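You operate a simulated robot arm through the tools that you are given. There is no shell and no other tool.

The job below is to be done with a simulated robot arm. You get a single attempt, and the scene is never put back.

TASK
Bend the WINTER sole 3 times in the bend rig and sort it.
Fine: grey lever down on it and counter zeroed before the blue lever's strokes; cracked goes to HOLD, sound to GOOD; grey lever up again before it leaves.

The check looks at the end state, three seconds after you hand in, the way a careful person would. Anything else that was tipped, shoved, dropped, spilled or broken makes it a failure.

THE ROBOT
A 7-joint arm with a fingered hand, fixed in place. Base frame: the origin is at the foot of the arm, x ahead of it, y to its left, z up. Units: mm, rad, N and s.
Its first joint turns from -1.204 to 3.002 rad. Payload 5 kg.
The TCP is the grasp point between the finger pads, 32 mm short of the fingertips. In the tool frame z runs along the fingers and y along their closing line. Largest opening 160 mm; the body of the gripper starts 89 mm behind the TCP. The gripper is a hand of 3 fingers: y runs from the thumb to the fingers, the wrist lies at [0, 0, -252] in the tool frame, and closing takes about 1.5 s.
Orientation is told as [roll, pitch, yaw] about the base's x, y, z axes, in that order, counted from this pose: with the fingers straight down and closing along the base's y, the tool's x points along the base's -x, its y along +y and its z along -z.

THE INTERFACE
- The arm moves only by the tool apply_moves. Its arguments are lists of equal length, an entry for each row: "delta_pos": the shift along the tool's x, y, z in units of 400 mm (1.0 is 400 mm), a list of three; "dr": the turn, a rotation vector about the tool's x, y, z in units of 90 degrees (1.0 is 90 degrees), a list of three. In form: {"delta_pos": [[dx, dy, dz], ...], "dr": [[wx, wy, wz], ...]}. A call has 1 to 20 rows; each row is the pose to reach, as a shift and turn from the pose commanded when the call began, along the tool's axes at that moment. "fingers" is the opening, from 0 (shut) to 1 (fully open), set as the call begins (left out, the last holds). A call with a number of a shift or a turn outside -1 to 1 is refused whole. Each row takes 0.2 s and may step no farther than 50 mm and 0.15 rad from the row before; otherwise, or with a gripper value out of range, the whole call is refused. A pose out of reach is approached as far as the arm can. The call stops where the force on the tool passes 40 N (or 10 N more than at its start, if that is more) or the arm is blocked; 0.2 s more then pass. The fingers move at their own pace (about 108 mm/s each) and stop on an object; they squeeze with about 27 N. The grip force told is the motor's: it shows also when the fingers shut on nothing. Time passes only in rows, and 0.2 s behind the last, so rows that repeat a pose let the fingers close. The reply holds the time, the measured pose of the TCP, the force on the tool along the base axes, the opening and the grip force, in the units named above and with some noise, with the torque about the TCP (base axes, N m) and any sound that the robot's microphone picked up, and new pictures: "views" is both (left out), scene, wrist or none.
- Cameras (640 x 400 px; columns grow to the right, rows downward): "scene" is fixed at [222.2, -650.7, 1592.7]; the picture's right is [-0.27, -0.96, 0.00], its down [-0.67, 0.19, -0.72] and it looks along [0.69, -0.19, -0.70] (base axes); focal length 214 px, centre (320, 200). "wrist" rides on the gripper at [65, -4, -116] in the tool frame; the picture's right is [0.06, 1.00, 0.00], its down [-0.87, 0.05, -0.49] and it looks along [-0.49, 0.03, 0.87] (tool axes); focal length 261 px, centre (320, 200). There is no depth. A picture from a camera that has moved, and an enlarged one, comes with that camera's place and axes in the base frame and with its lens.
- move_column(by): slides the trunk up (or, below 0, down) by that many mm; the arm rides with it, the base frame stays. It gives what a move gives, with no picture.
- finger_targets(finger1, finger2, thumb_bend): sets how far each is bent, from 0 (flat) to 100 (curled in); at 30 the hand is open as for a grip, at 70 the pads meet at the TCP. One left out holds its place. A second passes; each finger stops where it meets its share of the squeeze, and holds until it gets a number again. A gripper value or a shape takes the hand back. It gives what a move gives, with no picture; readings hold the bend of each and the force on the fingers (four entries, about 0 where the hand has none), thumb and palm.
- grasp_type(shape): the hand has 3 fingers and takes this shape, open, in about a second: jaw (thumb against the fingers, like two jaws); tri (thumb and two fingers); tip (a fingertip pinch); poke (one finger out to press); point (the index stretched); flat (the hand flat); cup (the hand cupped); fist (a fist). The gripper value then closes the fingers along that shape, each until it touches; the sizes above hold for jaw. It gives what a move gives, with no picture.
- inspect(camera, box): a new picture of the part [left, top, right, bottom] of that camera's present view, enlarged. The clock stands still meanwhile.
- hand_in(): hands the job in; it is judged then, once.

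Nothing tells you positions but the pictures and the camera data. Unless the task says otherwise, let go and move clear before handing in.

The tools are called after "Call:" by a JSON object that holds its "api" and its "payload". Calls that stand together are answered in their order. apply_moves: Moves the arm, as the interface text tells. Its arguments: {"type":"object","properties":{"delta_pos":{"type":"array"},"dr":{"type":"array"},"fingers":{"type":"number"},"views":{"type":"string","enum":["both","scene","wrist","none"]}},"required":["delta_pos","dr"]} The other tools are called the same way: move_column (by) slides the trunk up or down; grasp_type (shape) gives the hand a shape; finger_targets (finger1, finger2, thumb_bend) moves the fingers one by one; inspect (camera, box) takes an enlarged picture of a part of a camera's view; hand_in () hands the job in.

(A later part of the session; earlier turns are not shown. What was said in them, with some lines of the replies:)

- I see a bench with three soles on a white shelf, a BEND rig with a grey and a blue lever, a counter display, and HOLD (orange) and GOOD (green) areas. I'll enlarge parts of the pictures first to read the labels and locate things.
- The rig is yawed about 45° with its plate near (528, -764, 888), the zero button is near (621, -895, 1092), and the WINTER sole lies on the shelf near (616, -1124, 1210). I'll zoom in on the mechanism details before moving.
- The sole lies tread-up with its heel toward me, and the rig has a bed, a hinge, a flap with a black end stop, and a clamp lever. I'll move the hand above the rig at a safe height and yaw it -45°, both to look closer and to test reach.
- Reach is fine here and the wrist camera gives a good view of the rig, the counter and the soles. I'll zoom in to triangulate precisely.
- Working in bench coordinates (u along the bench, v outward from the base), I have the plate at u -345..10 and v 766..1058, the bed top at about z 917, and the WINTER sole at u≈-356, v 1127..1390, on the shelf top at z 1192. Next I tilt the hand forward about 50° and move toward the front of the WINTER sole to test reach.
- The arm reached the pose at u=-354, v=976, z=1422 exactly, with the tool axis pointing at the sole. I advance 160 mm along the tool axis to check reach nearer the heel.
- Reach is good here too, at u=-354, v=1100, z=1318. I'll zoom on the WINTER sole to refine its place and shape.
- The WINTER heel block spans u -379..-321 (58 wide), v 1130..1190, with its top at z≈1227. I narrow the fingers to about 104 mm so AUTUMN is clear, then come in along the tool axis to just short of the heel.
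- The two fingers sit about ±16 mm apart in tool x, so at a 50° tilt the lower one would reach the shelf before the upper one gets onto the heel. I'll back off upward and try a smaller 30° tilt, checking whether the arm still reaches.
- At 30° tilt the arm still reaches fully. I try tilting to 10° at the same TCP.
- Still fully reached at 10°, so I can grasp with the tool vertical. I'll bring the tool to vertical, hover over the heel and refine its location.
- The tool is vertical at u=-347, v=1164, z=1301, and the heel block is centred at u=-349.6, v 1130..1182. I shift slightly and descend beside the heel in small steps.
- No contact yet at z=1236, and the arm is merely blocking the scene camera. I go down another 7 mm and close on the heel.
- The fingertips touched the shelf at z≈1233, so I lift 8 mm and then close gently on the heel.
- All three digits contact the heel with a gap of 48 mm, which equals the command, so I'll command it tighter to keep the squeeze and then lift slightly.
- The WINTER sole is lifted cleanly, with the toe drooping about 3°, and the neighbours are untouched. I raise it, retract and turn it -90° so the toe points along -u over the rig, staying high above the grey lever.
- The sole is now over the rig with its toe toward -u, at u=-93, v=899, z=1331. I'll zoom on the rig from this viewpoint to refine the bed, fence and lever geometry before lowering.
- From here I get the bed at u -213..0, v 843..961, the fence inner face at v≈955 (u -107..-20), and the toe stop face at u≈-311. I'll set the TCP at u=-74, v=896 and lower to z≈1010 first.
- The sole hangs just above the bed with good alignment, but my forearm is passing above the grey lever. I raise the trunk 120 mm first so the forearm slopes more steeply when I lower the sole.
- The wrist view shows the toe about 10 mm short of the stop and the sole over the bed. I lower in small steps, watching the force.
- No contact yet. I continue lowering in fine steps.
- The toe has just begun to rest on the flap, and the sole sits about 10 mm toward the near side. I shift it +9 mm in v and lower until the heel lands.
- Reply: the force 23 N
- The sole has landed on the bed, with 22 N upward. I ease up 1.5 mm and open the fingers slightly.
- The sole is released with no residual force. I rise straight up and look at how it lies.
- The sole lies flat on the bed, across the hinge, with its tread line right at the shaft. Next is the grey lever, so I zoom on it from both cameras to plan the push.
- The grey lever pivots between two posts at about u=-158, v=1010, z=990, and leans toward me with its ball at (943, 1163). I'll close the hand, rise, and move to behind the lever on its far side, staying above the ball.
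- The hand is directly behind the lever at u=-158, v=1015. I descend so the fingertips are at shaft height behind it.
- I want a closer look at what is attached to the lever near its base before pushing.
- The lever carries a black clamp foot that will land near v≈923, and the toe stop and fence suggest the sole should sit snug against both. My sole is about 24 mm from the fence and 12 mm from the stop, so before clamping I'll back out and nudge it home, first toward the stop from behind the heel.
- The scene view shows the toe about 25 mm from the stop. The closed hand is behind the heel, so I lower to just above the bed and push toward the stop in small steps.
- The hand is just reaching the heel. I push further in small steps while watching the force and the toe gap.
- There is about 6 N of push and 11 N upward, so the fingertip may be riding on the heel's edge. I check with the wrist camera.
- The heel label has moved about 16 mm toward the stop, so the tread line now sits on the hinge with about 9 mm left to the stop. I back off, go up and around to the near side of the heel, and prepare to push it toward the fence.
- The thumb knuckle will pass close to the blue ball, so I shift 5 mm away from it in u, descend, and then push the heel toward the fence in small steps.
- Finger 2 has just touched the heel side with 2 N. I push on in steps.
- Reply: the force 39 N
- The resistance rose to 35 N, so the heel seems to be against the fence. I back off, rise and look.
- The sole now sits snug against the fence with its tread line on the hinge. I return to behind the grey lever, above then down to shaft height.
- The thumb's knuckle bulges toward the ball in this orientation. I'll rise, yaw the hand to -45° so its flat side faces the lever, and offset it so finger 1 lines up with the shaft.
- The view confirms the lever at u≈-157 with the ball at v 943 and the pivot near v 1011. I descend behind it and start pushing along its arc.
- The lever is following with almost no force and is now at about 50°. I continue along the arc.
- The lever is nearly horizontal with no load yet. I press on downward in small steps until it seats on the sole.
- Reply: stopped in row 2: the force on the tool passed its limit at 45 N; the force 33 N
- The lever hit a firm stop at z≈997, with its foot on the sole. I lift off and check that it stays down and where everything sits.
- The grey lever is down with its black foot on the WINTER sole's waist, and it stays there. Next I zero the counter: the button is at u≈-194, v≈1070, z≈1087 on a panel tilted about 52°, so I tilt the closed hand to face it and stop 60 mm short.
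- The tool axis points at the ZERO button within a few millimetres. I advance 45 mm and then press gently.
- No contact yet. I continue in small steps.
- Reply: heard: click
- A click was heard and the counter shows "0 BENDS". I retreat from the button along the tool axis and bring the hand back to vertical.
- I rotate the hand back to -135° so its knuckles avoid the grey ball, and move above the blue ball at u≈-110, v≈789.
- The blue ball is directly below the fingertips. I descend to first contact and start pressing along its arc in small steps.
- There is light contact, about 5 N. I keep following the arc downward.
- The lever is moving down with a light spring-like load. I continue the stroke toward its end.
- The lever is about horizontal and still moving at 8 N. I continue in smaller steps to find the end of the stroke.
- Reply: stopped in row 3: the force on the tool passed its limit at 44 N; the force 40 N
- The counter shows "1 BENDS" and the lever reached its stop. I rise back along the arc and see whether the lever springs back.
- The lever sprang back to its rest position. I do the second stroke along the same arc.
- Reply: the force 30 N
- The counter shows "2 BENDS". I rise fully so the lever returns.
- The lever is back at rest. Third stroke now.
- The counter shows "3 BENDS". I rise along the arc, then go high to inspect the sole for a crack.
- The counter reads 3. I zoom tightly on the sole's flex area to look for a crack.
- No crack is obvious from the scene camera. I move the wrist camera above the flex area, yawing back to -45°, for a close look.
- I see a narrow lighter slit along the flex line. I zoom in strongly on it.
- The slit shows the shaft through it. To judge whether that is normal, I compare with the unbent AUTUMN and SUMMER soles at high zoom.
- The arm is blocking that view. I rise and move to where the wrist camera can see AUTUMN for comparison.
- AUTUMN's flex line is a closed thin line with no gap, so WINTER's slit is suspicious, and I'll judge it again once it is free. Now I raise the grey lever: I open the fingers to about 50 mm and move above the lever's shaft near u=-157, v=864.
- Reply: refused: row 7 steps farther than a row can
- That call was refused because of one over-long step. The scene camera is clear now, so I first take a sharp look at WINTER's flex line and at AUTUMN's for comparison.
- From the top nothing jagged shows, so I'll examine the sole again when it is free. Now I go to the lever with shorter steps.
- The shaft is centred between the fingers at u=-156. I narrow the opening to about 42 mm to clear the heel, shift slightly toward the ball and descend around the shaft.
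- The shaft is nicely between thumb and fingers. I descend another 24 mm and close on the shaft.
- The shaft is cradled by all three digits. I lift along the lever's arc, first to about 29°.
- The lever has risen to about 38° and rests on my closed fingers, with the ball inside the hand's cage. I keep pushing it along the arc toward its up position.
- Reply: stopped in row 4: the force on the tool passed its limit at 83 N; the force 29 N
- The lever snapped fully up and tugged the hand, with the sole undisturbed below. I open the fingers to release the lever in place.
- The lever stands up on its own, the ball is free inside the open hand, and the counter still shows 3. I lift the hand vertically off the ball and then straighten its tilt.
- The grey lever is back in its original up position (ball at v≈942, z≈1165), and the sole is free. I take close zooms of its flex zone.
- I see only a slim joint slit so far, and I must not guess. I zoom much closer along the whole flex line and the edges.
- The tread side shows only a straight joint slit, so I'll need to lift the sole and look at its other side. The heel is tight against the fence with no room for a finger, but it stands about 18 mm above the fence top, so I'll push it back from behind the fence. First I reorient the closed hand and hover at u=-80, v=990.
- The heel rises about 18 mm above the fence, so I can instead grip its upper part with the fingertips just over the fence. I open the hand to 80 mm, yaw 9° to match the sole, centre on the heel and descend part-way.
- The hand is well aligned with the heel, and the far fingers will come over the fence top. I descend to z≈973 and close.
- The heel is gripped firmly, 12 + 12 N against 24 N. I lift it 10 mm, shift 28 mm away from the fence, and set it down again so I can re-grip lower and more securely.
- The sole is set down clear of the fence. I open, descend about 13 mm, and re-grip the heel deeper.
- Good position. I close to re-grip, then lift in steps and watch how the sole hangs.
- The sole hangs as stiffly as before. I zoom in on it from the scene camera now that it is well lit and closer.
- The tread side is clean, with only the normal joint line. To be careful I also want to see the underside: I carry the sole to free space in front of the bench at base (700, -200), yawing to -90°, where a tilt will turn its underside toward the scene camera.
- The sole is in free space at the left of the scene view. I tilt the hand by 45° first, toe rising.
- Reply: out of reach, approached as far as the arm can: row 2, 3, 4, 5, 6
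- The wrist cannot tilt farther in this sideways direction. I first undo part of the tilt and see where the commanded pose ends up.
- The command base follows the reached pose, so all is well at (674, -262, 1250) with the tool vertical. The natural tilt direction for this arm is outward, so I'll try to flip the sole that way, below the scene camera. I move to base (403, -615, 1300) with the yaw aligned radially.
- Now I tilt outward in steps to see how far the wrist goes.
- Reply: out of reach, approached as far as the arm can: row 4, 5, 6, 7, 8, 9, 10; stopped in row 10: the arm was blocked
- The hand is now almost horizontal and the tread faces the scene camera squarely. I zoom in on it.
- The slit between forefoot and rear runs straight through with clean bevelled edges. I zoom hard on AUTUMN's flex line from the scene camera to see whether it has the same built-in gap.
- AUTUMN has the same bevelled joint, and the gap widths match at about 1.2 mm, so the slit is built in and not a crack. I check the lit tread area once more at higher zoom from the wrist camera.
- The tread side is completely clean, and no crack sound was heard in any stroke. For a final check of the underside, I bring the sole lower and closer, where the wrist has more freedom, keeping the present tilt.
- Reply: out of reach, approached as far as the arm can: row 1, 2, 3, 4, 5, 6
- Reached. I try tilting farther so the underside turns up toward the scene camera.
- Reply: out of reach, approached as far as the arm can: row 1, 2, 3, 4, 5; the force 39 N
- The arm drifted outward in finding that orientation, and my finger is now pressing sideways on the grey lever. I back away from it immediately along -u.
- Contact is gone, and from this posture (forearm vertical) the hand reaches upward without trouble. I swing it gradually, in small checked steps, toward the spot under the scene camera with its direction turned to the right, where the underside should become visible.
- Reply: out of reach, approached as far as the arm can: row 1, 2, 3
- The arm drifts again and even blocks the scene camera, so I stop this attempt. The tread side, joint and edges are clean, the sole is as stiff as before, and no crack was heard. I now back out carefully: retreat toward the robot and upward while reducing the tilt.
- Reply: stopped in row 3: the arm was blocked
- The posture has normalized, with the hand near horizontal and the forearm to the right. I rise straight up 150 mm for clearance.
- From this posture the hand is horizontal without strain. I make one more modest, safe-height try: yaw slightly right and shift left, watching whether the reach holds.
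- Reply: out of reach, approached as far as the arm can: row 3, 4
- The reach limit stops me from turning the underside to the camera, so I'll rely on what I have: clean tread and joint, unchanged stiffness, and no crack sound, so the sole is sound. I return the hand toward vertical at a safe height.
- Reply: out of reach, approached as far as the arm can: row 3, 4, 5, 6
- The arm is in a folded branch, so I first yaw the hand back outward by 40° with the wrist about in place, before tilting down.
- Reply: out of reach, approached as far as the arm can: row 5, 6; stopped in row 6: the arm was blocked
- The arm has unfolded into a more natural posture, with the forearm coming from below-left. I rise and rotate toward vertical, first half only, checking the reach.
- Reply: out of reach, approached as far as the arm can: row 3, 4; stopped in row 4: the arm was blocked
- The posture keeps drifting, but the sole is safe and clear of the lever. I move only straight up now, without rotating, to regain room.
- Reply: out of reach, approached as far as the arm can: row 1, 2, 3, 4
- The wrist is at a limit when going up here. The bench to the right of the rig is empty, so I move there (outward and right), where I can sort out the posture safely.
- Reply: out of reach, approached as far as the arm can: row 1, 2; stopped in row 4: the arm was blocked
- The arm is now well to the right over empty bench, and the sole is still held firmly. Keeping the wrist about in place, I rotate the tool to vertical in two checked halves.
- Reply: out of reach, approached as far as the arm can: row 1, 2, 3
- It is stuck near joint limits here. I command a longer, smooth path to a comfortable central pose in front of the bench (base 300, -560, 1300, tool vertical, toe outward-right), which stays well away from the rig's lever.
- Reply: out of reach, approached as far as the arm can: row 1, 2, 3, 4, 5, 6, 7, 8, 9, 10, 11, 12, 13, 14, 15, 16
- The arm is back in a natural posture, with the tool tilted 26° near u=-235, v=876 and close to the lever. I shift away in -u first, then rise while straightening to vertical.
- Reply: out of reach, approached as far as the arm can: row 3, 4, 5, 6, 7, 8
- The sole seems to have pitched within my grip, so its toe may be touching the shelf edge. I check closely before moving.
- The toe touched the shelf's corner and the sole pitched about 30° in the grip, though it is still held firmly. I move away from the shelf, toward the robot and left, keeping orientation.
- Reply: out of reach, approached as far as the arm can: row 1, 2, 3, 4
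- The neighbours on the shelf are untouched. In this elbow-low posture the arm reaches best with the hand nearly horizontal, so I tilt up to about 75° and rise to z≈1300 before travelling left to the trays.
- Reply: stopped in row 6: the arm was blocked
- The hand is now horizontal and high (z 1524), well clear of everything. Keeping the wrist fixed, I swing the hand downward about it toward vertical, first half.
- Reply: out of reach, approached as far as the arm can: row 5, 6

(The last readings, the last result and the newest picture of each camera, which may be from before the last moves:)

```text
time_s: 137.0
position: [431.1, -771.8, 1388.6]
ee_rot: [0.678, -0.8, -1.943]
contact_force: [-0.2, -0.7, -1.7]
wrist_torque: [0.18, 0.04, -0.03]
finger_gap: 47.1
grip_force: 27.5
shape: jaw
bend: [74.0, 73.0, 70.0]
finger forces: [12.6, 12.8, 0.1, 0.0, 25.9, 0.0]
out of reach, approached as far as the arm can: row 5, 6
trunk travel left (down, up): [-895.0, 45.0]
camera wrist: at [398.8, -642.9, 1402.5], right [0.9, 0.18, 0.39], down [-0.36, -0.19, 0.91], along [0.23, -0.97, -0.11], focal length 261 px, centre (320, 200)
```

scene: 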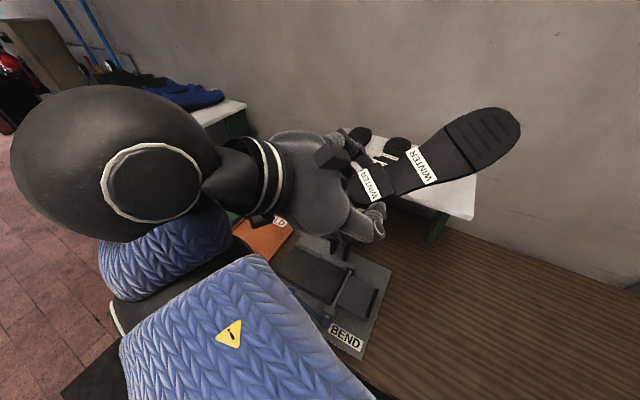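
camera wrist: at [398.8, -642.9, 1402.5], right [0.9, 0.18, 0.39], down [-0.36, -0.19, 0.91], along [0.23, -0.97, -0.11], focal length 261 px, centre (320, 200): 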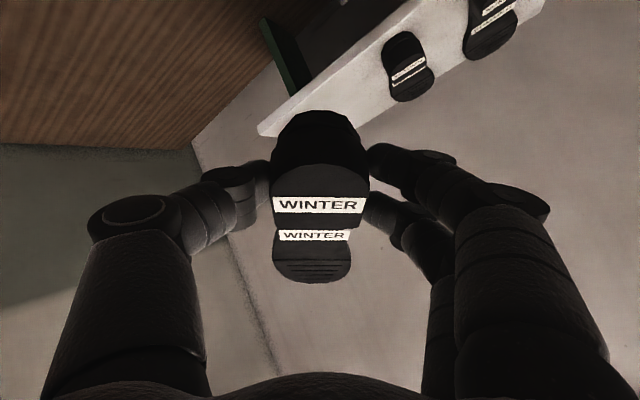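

This posture limits a vertical hand here, but near the trays the forearm geometry allows it. I travel left toward the GOOD tray at about z 1320, yawing along.

Call:
{"api": "apply_moves", "payload": {"delta_pos": [[0.0854, 0.0647, -0.0251], [0.1709, 0.1294, -0.0501], [0.2563, 0.1941, -0.0752], [0.3417, 0.2589, -0.1003], [0.4271, 0.3236, -0.1254], [0.5126, 0.3883, -0.1504], [0.598, 0.453, -0.1755]], "dr": [[-0.0181, 0.0142, -0.038], [-0.0362, 0.0285, -0.0761], [-0.0543, 0.0427, -0.1141], [-0.0724, 0.057, -0.1521], [-0.0905, 0.0712, -0.1901], [-0.1086, 0.0855, -0.2282], [-0.1267, 0.0997, -0.2662]]}}

```text
time_s: 138.8
position: [625.6, -551.5, 1417.4]
ee_rot: [0.653, -0.91, -1.506]
contact_force: [-0.5, -0.8, -1.9]
wrist_torque: [0.22, 0.14, 0.07]
finger_gap: 47.0
grip_force: 26.5
shape: jaw
bend: [74.0, 73.0, 70.0]
finger forces: [13.2, 12.7, 0.0, 0.0, 26.6, 0.0]
out of reach, approached as far as the arm can: row 6, 7
trunk travel left (down, up): [-895.0, 45.0]
stopped in row 7: the arm was blocked; the commanded pose is now the measured one
camera wrist: at [544.0, -446.9, 1420.9], right [0.76, 0.57, 0.32], down [-0.24, -0.22, 0.95], along [0.61, -0.8, -0.03], focal length 261 px, centre (320, 200)
```

scene: 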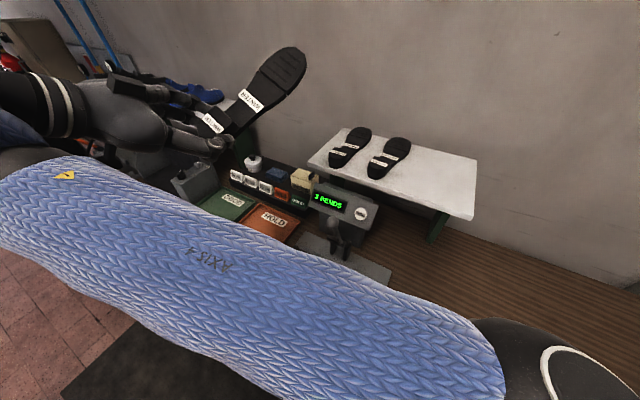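
wrist: 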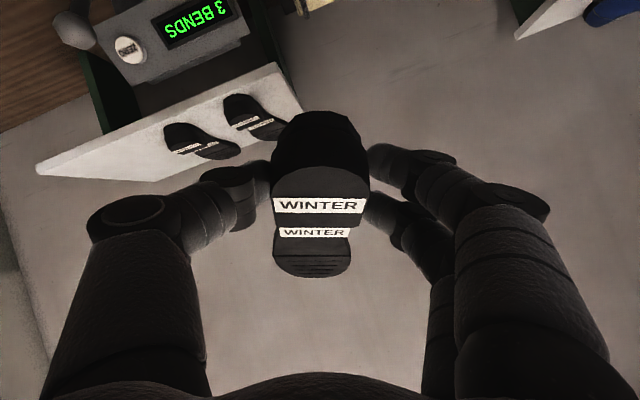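

The arm has returned to its normal elbow-right posture. I straighten the hand to a 30° tilt, at which the pitched sole should lie level, and continue toward the GOOD tray.

Call:
{"api": "apply_moves", "payload": {"delta_pos": [[0.0333, 0.0246, 0.0224], [0.0666, 0.0492, 0.0448], [0.0999, 0.0738, 0.0672], [0.1332, 0.0984, 0.0896], [0.1665, 0.123, 0.112], [0.1665, 0.123, 0.112]], "dr": [[0.0172, 0.0664, -0.0425], [0.0343, 0.1328, -0.0849], [0.0515, 0.1992, -0.1274], [0.0686, 0.2656, -0.1698], [0.0858, 0.332, -0.2123], [0.0858, 0.332, -0.2123]]}}

```text
time_s: 140.2
position: [635.7, -543.1, 1291.4]
ee_rot: [0.285, -0.75, -1.084]
contact_force: [0.3, 0.6, -1.4]
wrist_torque: [0.07, 0.12, -0.02]
finger_gap: 47.2
grip_force: 26.9
shape: jaw
bend: [74.0, 73.0, 70.0]
finger forces: [13.8, 12.3, 0.2, 0.0, 26.5, 0.1]
out of reach, approached as far as the arm can: row 1, 2, 3, 4, 5, 6
trunk travel left (down, up): [-895.0, 45.0]
camera wrist: at [545.2, -450.9, 1326.0], right [0.74, 0.66, 0.16], down [0.07, -0.31, 0.95], along [0.67, -0.69, -0.27], focal length 261 px, centre (320, 200)
```

scene: 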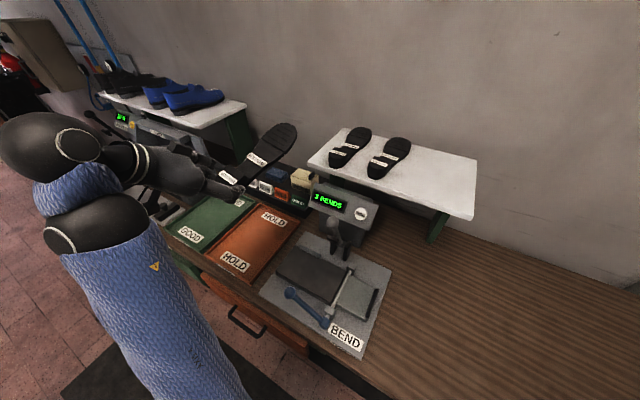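
wrist: 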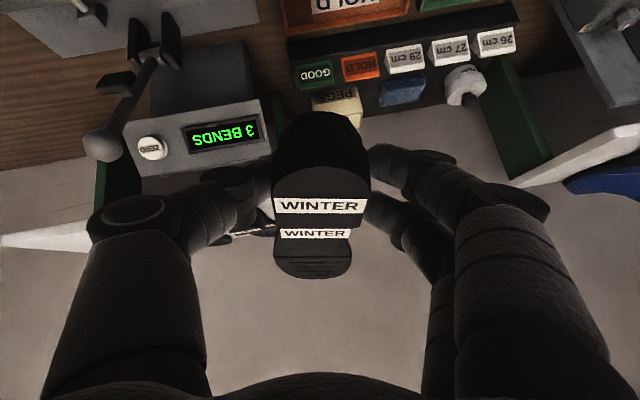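

I continue to above the GOOD tray, reducing the tilt to 30° and descending to z≈1200.

Call:
{"api": "apply_moves", "payload": {"delta_pos": [[0.0419, 0.0963, 0.0266], [0.0837, 0.1926, 0.0533], [0.1256, 0.2889, 0.0799], [0.1674, 0.3851, 0.1066], [0.2093, 0.4814, 0.1332], [0.2511, 0.5777, 0.1599], [0.293, 0.674, 0.1865], [0.293, 0.674, 0.1865]], "dr": [[0.0084, 0.0236, -0.0131], [0.0167, 0.0471, -0.0263], [0.0251, 0.0707, -0.0394], [0.0335, 0.0943, -0.0525], [0.0419, 0.1179, -0.0656], [0.0502, 0.1414, -0.0788], [0.0586, 0.165, -0.0919], [0.0586, 0.165, -0.0919]]}}

```text
time_s: 142.0
position: [812.2, -340.5, 1143.9]
ee_rot: [0.059, -0.518, -0.856]
contact_force: [-0.9, -0.1, -1.0]
wrist_torque: [0.18, 0.11, 0.04]
finger_gap: 48.0
grip_force: 26.7
shape: jaw
bend: [74.0, 73.0, 70.0]
finger forces: [13.4, 12.9, 0.1, 0.0, 26.4, 0.0]
out of reach, approached as far as the arm can: row 1, 2, 3, 4, 5, 6, 7, 8
trunk travel left (down, up): [-895.0, 45.0]
camera wrist: at [729.2, -261.7, 1210.1], right [0.7, 0.72, 0.02], down [0.35, -0.37, 0.86], along [0.62, -0.59, -0.51], focal length 261 px, centre (320, 200)
```

scene: 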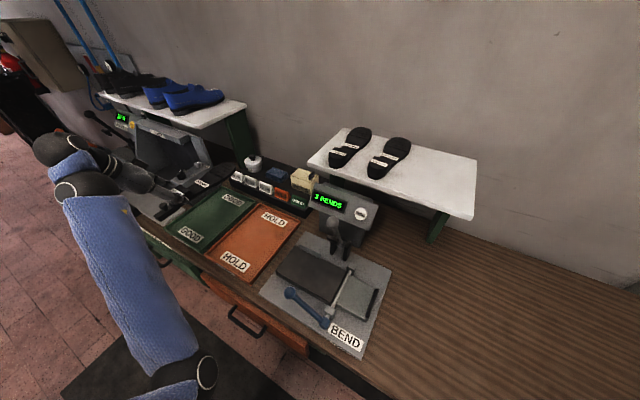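
wrist: 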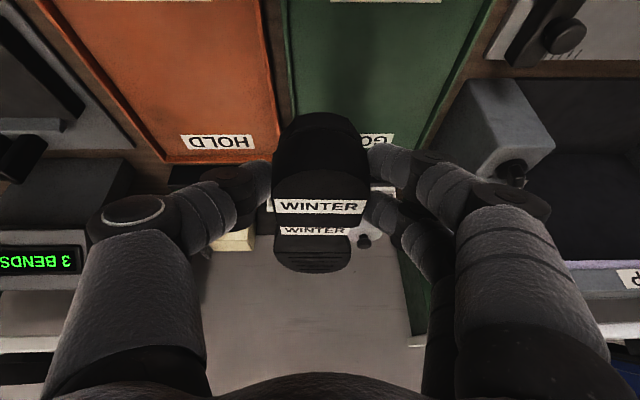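

The sole is now over the GOOD tray with a 30° hand tilt. I inspect its levelness and the tray's outline.

Call:
{"api": "inspect", "payload": {"camera": "scene", "box": [90, 110, 320, 280]}}

Call:
{"api": "inspect", "payload": {"camera": "wrist", "box": [60, 0, 520, 290]}}

```text
2.35 times, centred on (205, 195) of scene
camera zoom: at [222.2, -650.7, 1592.7], right [-0.27, -0.96, 0.0], down [-0.67, 0.19, -0.72], along [0.69, -0.19, -0.7], focal length 505 px, centre (591, 212)
```

zoom: 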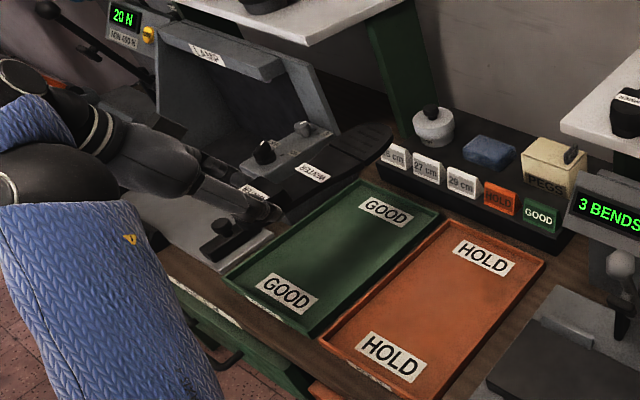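

```text
1.38 times, centred on (290, 145) of wrist
camera zoom: at [729.2, -261.7, 1210.1], right [0.7, 0.72, 0.02], down [0.35, -0.37, 0.86], along [0.62, -0.59, -0.51], focal length 360 px, centre (361, 276)
```

zoom: 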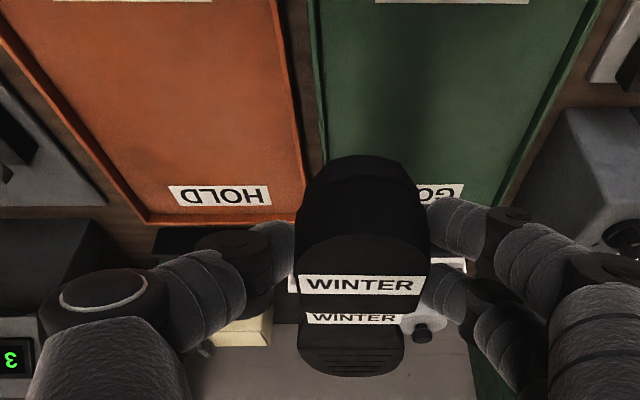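

The sole is level, with the tool at 30° and the sole pitched 31° in the grip. The GOOD tray spans u 301..525, v 780..1086, so I aim the TCP at u≈418, v≈832 and descend first to z≈1000 with a slight yaw correction.

Call:
{"api": "apply_moves", "payload": {"delta_pos": [[0.0286, 0.0408, 0.0676], [0.0572, 0.0816, 0.1352], [0.0858, 0.1224, 0.2028], [0.1144, 0.1632, 0.2704], [0.143, 0.204, 0.338], [0.143, 0.204, 0.338]], "dr": [[-0.0055, 0.0002, -0.0096], [-0.0111, 0.0004, -0.0192], [-0.0166, 0.0007, -0.0288], [-0.0222, 0.0009, -0.0384], [-0.0277, 0.0011, -0.048], [-0.0277, 0.0011, -0.048]]}}

Call:
{"api": "inspect", "payload": {"camera": "scene", "box": [90, 110, 320, 280]}}

Call:
{"api": "inspect", "payload": {"camera": "wrist", "box": [120, 0, 520, 300]}}

```text
time_s: 143.4
position: [891.4, -293.2, 1003.3]
ee_rot: [0.056, -0.519, -0.769]
contact_force: [0.6, 0.4, -1.7]
wrist_torque: [0.15, 0.1, 0.0]
finger_gap: 47.5
grip_force: 26.8
shape: jaw
bend: [74.0, 73.0, 70.0]
finger forces: [13.5, 12.8, 0.1, 0.0, 26.3, 0.0]
trunk travel left (down, up): [-895.0, 45.0]
camera wrist: at [802.0, -221.2, 1069.7], right [0.63, 0.77, 0.02], down [0.38, -0.33, 0.86], along [0.67, -0.54, -0.51], focal length 261 px, centre (320, 200)
```

scene: 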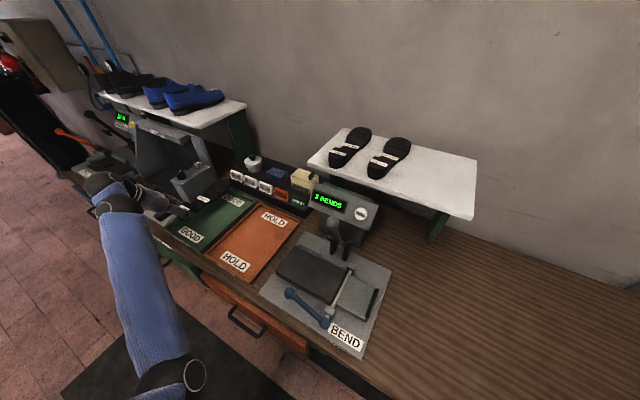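
wrist: 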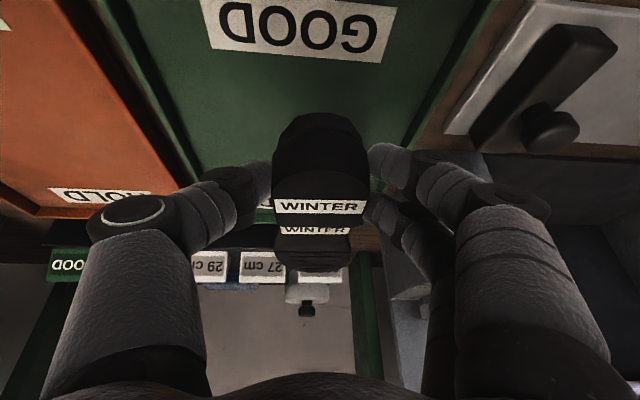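

```text
2.35 times, centred on (205, 195) of scene
camera zoom: at [222.2, -650.7, 1592.7], right [-0.27, -0.96, 0.0], down [-0.67, 0.19, -0.72], along [0.69, -0.19, -0.7], focal length 505 px, centre (591, 212)
```

zoom: 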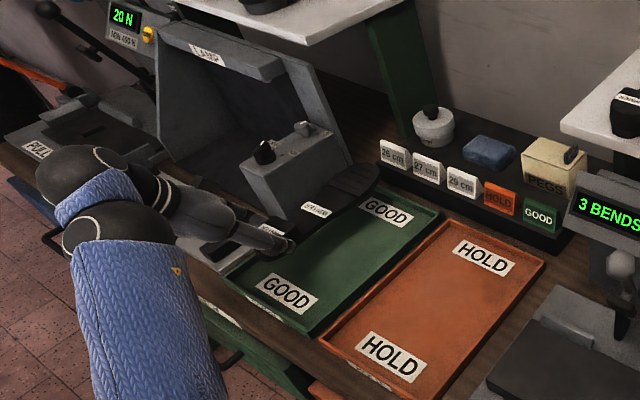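

```text
1.33 times, centred on (320, 150) of wrist
camera zoom: at [802.0, -221.2, 1069.7], right [0.63, 0.77, 0.02], down [0.38, -0.33, 0.86], along [0.67, -0.54, -0.51], focal length 348 px, centre (320, 267)
```

zoom: 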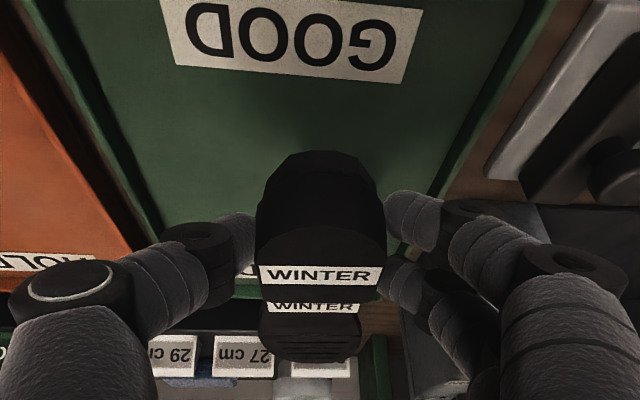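

Position is good, at u=423, v=838, within reach. I descend to about z 948, then go in small steps.

Call:
{"api": "apply_moves", "payload": {"delta_pos": [[0.0395, -0.001, 0.0565], [0.079, -0.0018, 0.113]], "dr": [[0, 0, 0], [0, 0, 0]], "views": "wrist"}}

Call:
{"api": "inspect", "payload": {"camera": "scene", "box": [130, 140, 290, 270]}}

```text
time_s: 144.0
position: [891.2, -289.3, 948.2]
ee_rot: [0.059, -0.52, -0.769]
contact_force: [-0.5, -0.4, -1.4]
wrist_torque: [0.11, 0.11, -0.02]
finger_gap: 47.5
grip_force: 27.6
shape: jaw
bend: [74.0, 73.0, 70.0]
finger forces: [13.4, 12.7, 0.1, 0.0, 26.3, 0.0]
trunk travel left (down, up): [-895.0, 45.0]
camera wrist: at [800.9, -217.4, 1015.0], right [0.63, 0.77, 0.02], down [0.38, -0.33, 0.86], along [0.67, -0.54, -0.51], focal length 261 px, centre (320, 200)
```

wrist: 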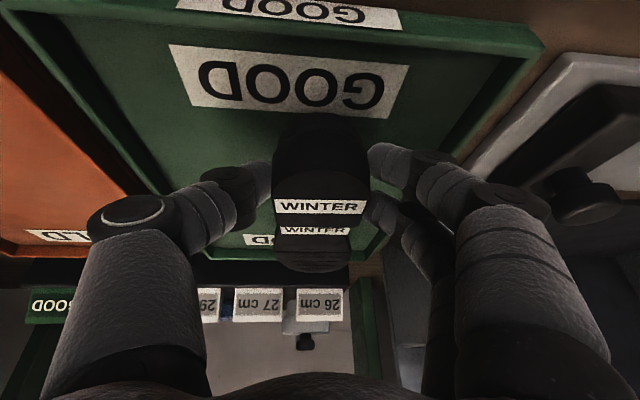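

```text
3.08 times, centred on (210, 205) of scene
camera zoom: at [222.2, -650.7, 1592.7], right [-0.27, -0.96, 0.0], down [-0.67, 0.19, -0.72], along [0.69, -0.19, -0.7], focal length 660 px, centre (658, 185)
```

zoom: 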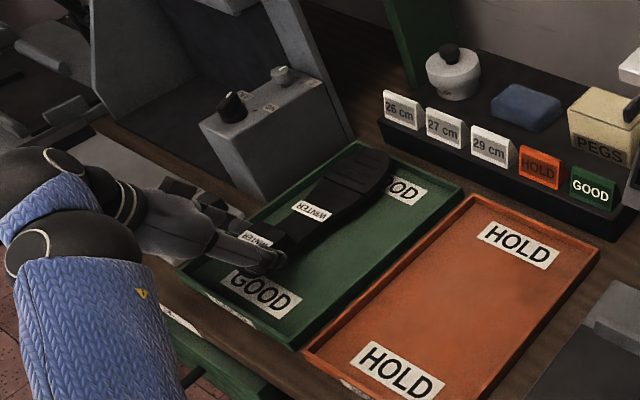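

The sole hovers inside the tray's outline. I descend the last part in small steps, watching for contact.

Call:
{"api": "apply_moves", "payload": {"delta_pos": [[0.0075, -0.0003, 0.013], [0.0149, -0.0006, 0.0259]], "dr": [[0, 0, 0], [0, 0, 0]], "views": "none"}}

Call:
{"api": "apply_moves", "payload": {"delta_pos": [[0.0037, 0, 0.0065], [0.0075, 0, 0.013]], "dr": [[0, 0, 0], [0, 0, 0]], "views": "wrist"}}

```text
time_s: 144.6
position: [890.3, -288.6, 934.8]
ee_rot: [0.057, -0.519, -0.768]
contact_force: [-0.5, 0.4, -1.6]
wrist_torque: [0.1, 0.1, -0.01]
finger_gap: 47.5
grip_force: 26.4
shape: jaw
bend: [74.0, 73.0, 70.0]
finger forces: [13.5, 12.8, 0.0, 0.1, 26.2, 0.0]
trunk travel left (down, up): [-895.0, 45.0]
```

```text
time_s: 145.2
position: [891.8, -287.2, 929.5]
ee_rot: [0.057, -0.52, -0.766]
contact_force: [-0.2, -0.6, -2.6]
wrist_torque: [0.13, 0.17, -0.04]
finger_gap: 47.5
grip_force: 26.5
shape: jaw
bend: [74.0, 73.0, 70.0]
finger forces: [13.3, 12.7, 0.1, 0.0, 26.3, 0.0]
trunk travel left (down, up): [-895.0, 45.0]
camera wrist: at [801.2, -215.3, 996.5], right [0.63, 0.77, 0.02], down [0.38, -0.33, 0.86], along [0.67, -0.54, -0.51], focal length 261 px, centre (320, 200)
```

wrist: 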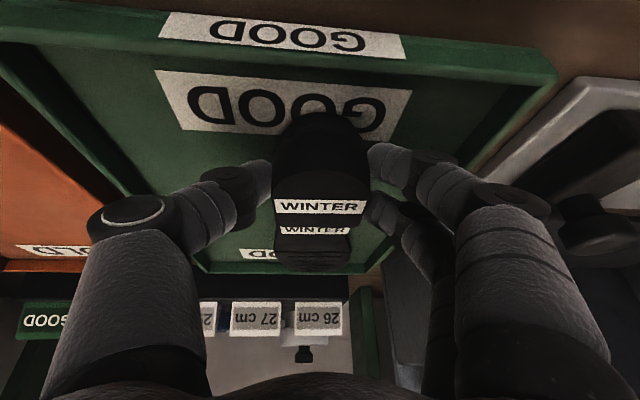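

No contact at z 929.5. I continue down gently.

Call:
{"api": "apply_moves", "payload": {"delta_pos": [[0.0037, 0, 0.0065], [0.0062, 0, 0.0108]], "dr": [[0, 0, 0], [0, 0, 0]], "views": "none"}}

Call:
{"api": "apply_moves", "payload": {"delta_pos": [[0.0025, 0, 0.0043], [0.005, 0, 0.0087]], "dr": [[0, 0, 0], [0, 0, 0]], "views": "none"}}

Call:
{"api": "inspect", "payload": {"camera": "scene", "box": [150, 150, 270, 260]}}

```text
time_s: 145.8
position: [890.8, -288.1, 925.9]
ee_rot: [0.057, -0.523, -0.769]
contact_force: [2.2, -1.3, 4.7]
wrist_torque: [0.06, 0.12, 0.02]
finger_gap: 47.4
grip_force: 27.0
shape: jaw
bend: [74.0, 73.0, 70.0]
finger forces: [13.7, 13.4, 0.0, 0.1, 26.7, 0.0]
trunk travel left (down, up): [-895.0, 45.0]
```

```text
time_s: 146.4
position: [889.2, -286.1, 924.9]
ee_rot: [0.061, -0.523, -0.769]
contact_force: [2.5, -2.2, 25.8]
wrist_torque: [-0.17, -0.02, 0.02]
finger_gap: 48.5
grip_force: 26.5
shape: jaw
bend: [74.0, 73.0, 71.0]
finger forces: [15.7, 14.2, 0.0, 0.1, 30.5, 0.0]
trunk travel left (down, up): [-895.0, 45.0]
```

```text
3.64 times, centred on (210, 205) of scene
camera zoom: at [222.2, -650.7, 1592.7], right [-0.27, -0.96, 0.0], down [-0.67, 0.19, -0.72], along [0.69, -0.19, -0.7], focal length 780 px, centre (720, 182)
```

zoom: 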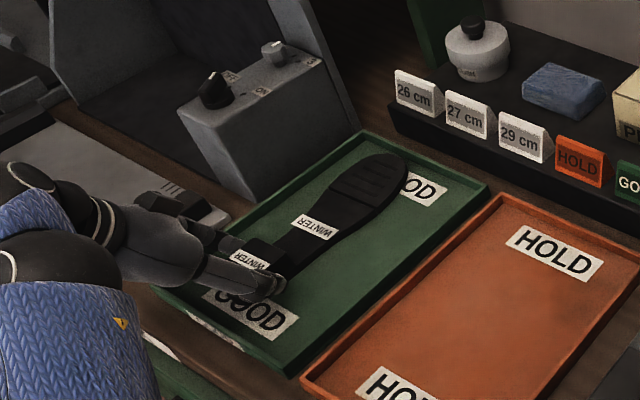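

The sole rests in the GOOD tray, with 26 N at contact. I ease up 2 mm and open the fingers.

Call:
{"api": "apply_moves", "payload": {"delta_pos": [[-0.0025, 0, -0.0043], [-0.0037, 0, -0.0065]], "dr": [[0, 0, 0], [0, 0, 0]], "views": "none"}}

Call:
{"api": "apply_moves", "payload": {"delta_pos": [[0, 0, 0], [0, 0, 0], [0, 0, 0], [0, 0, 0]], "dr": [[0, 0, 0], [0, 0, 0], [0, 0, 0], [0, 0, 0]], "fingers": 0.42, "views": "wrist"}}

```text
time_s: 147.0
position: [889.9, -285.6, 924.9]
ee_rot: [0.057, -0.522, -0.767]
contact_force: [1.2, -2.0, 19.5]
wrist_torque: [-0.04, -0.05, 0.0]
finger_gap: 48.3
grip_force: 26.9
shape: jaw
bend: [74.0, 73.0, 71.0]
finger forces: [15.7, 14.1, 0.0, 0.0, 29.3, 0.0]
trunk travel left (down, up): [-895.0, 45.0]
```

```text
time_s: 148.0
position: [889.8, -285.7, 922.9]
ee_rot: [0.055, -0.519, -0.77]
contact_force: [-0.4, 0.1, 0.5]
wrist_torque: [0.03, -0.02, 0.01]
finger_gap: 65.9
grip_force: 0.1
shape: jaw
bend: [74.0, 73.0, 70.0]
finger forces: [1.6, 0.0, 0.0, 0.1, 0.0, 0.0]
trunk travel left (down, up): [-895.0, 45.0]
camera wrist: at [800.3, -215.0, 990.4], right [0.63, 0.77, 0.02], down [0.38, -0.33, 0.86], along [0.67, -0.54, -0.51], focal length 261 px, centre (320, 200)
```

wrist: 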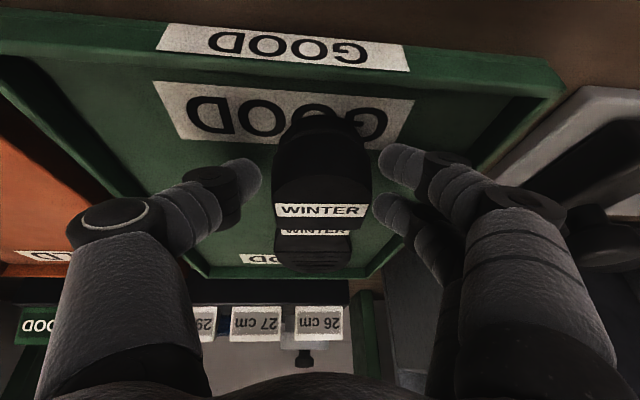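

The sole is released in the tray. I retreat along the tool axis, up and toward the robot.

Call:
{"api": "apply_moves", "payload": {"delta_pos": [[0, 0, -0.04], [0, 0, -0.12], [0, 0, -0.22], [0, 0, -0.32], [0, 0, -0.4]], "dr": [[0, 0, 0], [0, 0, 0], [0, 0, 0], [0, 0, 0], [0, 0, 0]]}}

Call:
{"api": "inspect", "payload": {"camera": "scene", "box": [150, 150, 270, 260]}}

Call:
{"api": "inspect", "payload": {"camera": "scene", "box": [260, 110, 490, 360]}}

Call:
{"api": "inspect", "payload": {"camera": "wrist", "box": [180, 60, 480, 300]}}

```text
time_s: 149.2
position: [826.5, -237.8, 1062.8]
ee_rot: [0.057, -0.52, -0.768]
contact_force: [-0.5, 0.2, 0.6]
wrist_torque: [-0.02, 0.0, 0.04]
finger_gap: 66.8
grip_force: 0.1
shape: jaw
bend: [73.0, 73.0, 70.0]
finger forces: [0.1, 0.0, 0.0, 0.1, 0.0, 0.0]
trunk travel left (down, up): [-895.0, 45.0]
camera wrist: at [736.1, -165.7, 1129.8], right [0.63, 0.77, 0.02], down [0.38, -0.33, 0.86], along [0.67, -0.54, -0.51], focal length 261 px, centre (320, 200)
```

scene: 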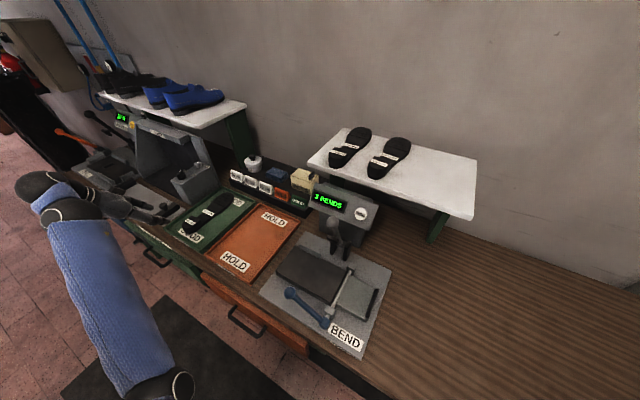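
wrist: 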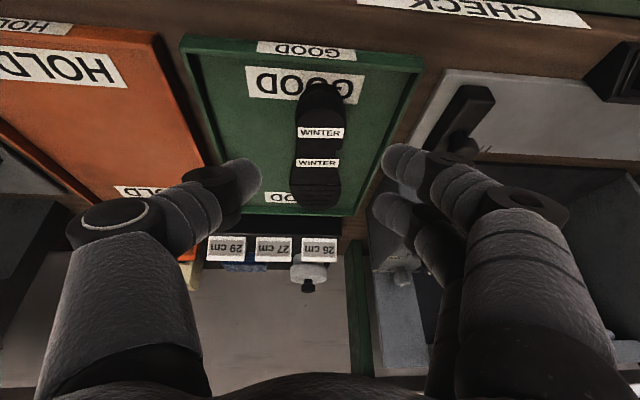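

```text
3.64 times, centred on (210, 205) of scene
camera zoom: at [222.2, -650.7, 1592.7], right [-0.27, -0.96, 0.0], down [-0.67, 0.19, -0.72], along [0.69, -0.19, -0.7], focal length 780 px, centre (720, 182)
```

zoom: 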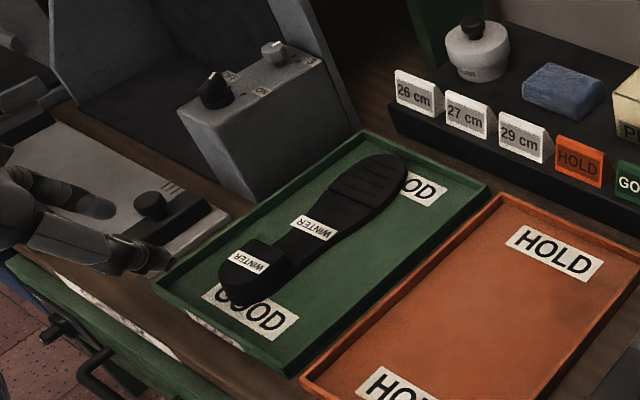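

```text
1.60 times, centred on (375, 235) of scene
camera zoom: at [222.2, -650.7, 1592.7], right [-0.27, -0.96, 0.0], down [-0.67, 0.19, -0.72], along [0.69, -0.19, -0.7], focal length 343 px, centre (232, 144)
```

zoom: 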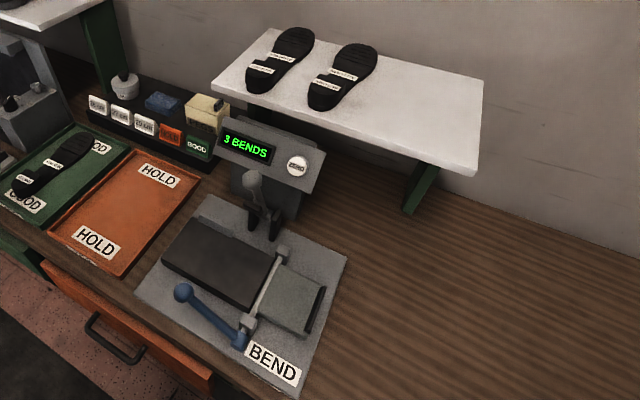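

```text
1.67 times, centred on (330, 180) of wrist
camera zoom: at [736.1, -165.7, 1129.8], right [0.63, 0.77, 0.02], down [0.38, -0.33, 0.86], along [0.67, -0.54, -0.51], focal length 434 px, centre (303, 233)
```

zoom: 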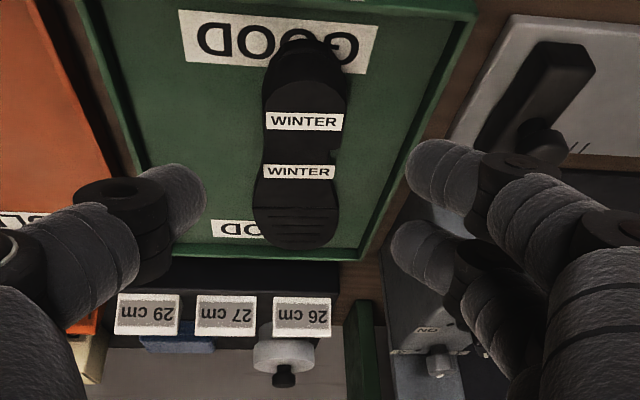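

The WINTER sole lies flat in the GOOD tray, the grey lever is up, the counter reads 3, and AUTUMN and SUMMER are untouched. I take one last close look at the sole in this light for any crack mark.

Call:
{"api": "inspect", "payload": {"camera": "scene", "box": [200, 188, 240, 222]}}

Call:
{"api": "inspect", "payload": {"camera": "wrist", "box": [285, 150, 350, 215]}}

Call:
{"api": "inspect", "payload": {"camera": "scene", "box": [310, 180, 390, 260]}}

```text
11.76 times, centred on (220, 205) of scene
camera zoom: at [222.2, -650.7, 1592.7], right [-0.27, -0.96, 0.0], down [-0.67, 0.19, -0.72], along [0.69, -0.19, -0.7], focal length 2523 px, centre (1496, 141)
```

zoom: 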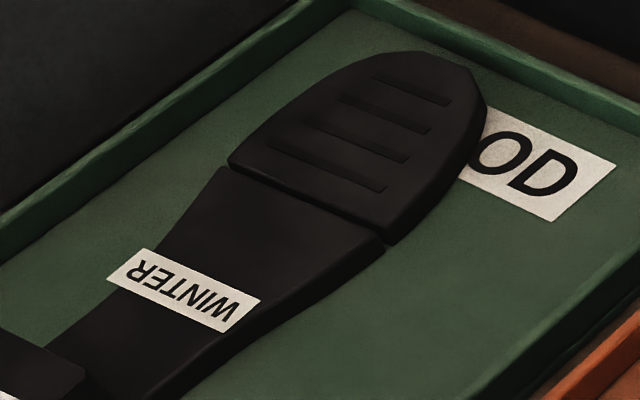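

```text
6.15 times, centred on (318, 182) of wrist
camera zoom: at [736.1, -165.7, 1129.8], right [0.63, 0.77, 0.02], down [0.38, -0.33, 0.86], along [0.67, -0.54, -0.51], focal length 1604 px, centre (335, 308)
```

zoom: 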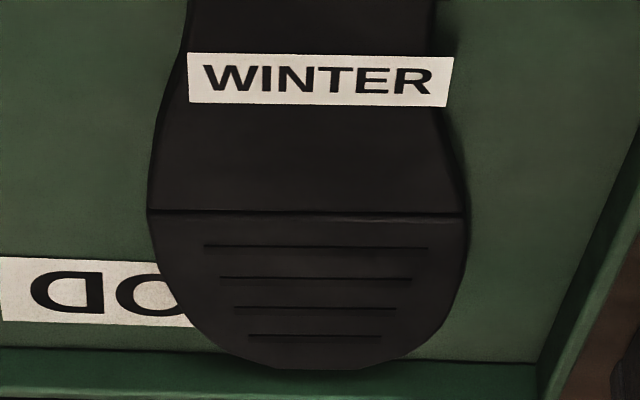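

```text
5.00 times, centred on (350, 220) of scene
camera zoom: at [222.2, -650.7, 1592.7], right [-0.27, -0.96, 0.0], down [-0.67, 0.19, -0.72], along [0.69, -0.19, -0.7], focal length 1072 px, centre (170, 100)
```

zoom: 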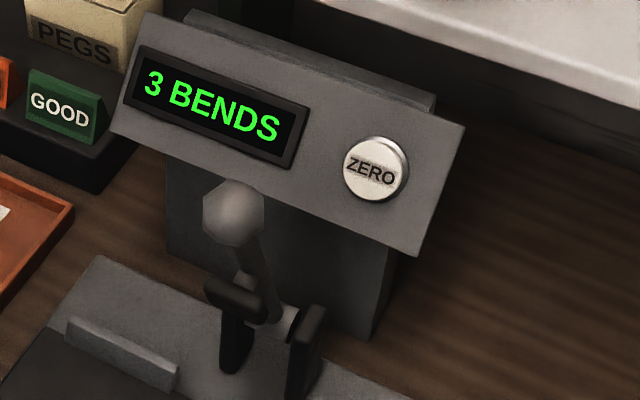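

The flex line looks exactly like AUTUMN's closed, bevelled joint, with no crack mark anywhere I could see, so GOOD is my call; I could not get a view of the underside. The counter shows 3 bends, the grey lever is up, the hand is open and clear, and nothing else has moved, so I hand in.

Call:
{"api": "hand_in", "payload": {}}

```text
The job is handed in.
```

I bent the WINTER sole three times, judged it sound, and put it in the GOOD tray. I then handed the job in. I never saw its underside, so a crack there would have gone unnoticed.

- **Bending:** I clamped the sole with the grey lever and zeroed the counter before the first stroke. The counter now reads "3 BENDS", and the grey lever went back up before the sole left the rig.
- **Why GOOD:** After the bends the tread side showed no crack, and its flex line matches the unbent AUTUMN sole's. No crack sound was reported during the strokes.
- **What I couldn't check:** I tried to turn the underside toward the camera, but the arm couldn't reach a pose that showed it. I also had no view of the flex area while the sole was bent.
- **Unplanned contacts:** Raising the grey lever, it snapped up and jerked the hand; the call stopped at 83 N. While I was trying to show the underside, a finger pressed sideways on the grey lever (about 68 N). The sole also tipped in my grip, probably on the shelf corner.

In the last pictures the grey lever is still up in its place, and AUTUMN and SUMMER are where they were. The WINTER sole lies flat in the tray.
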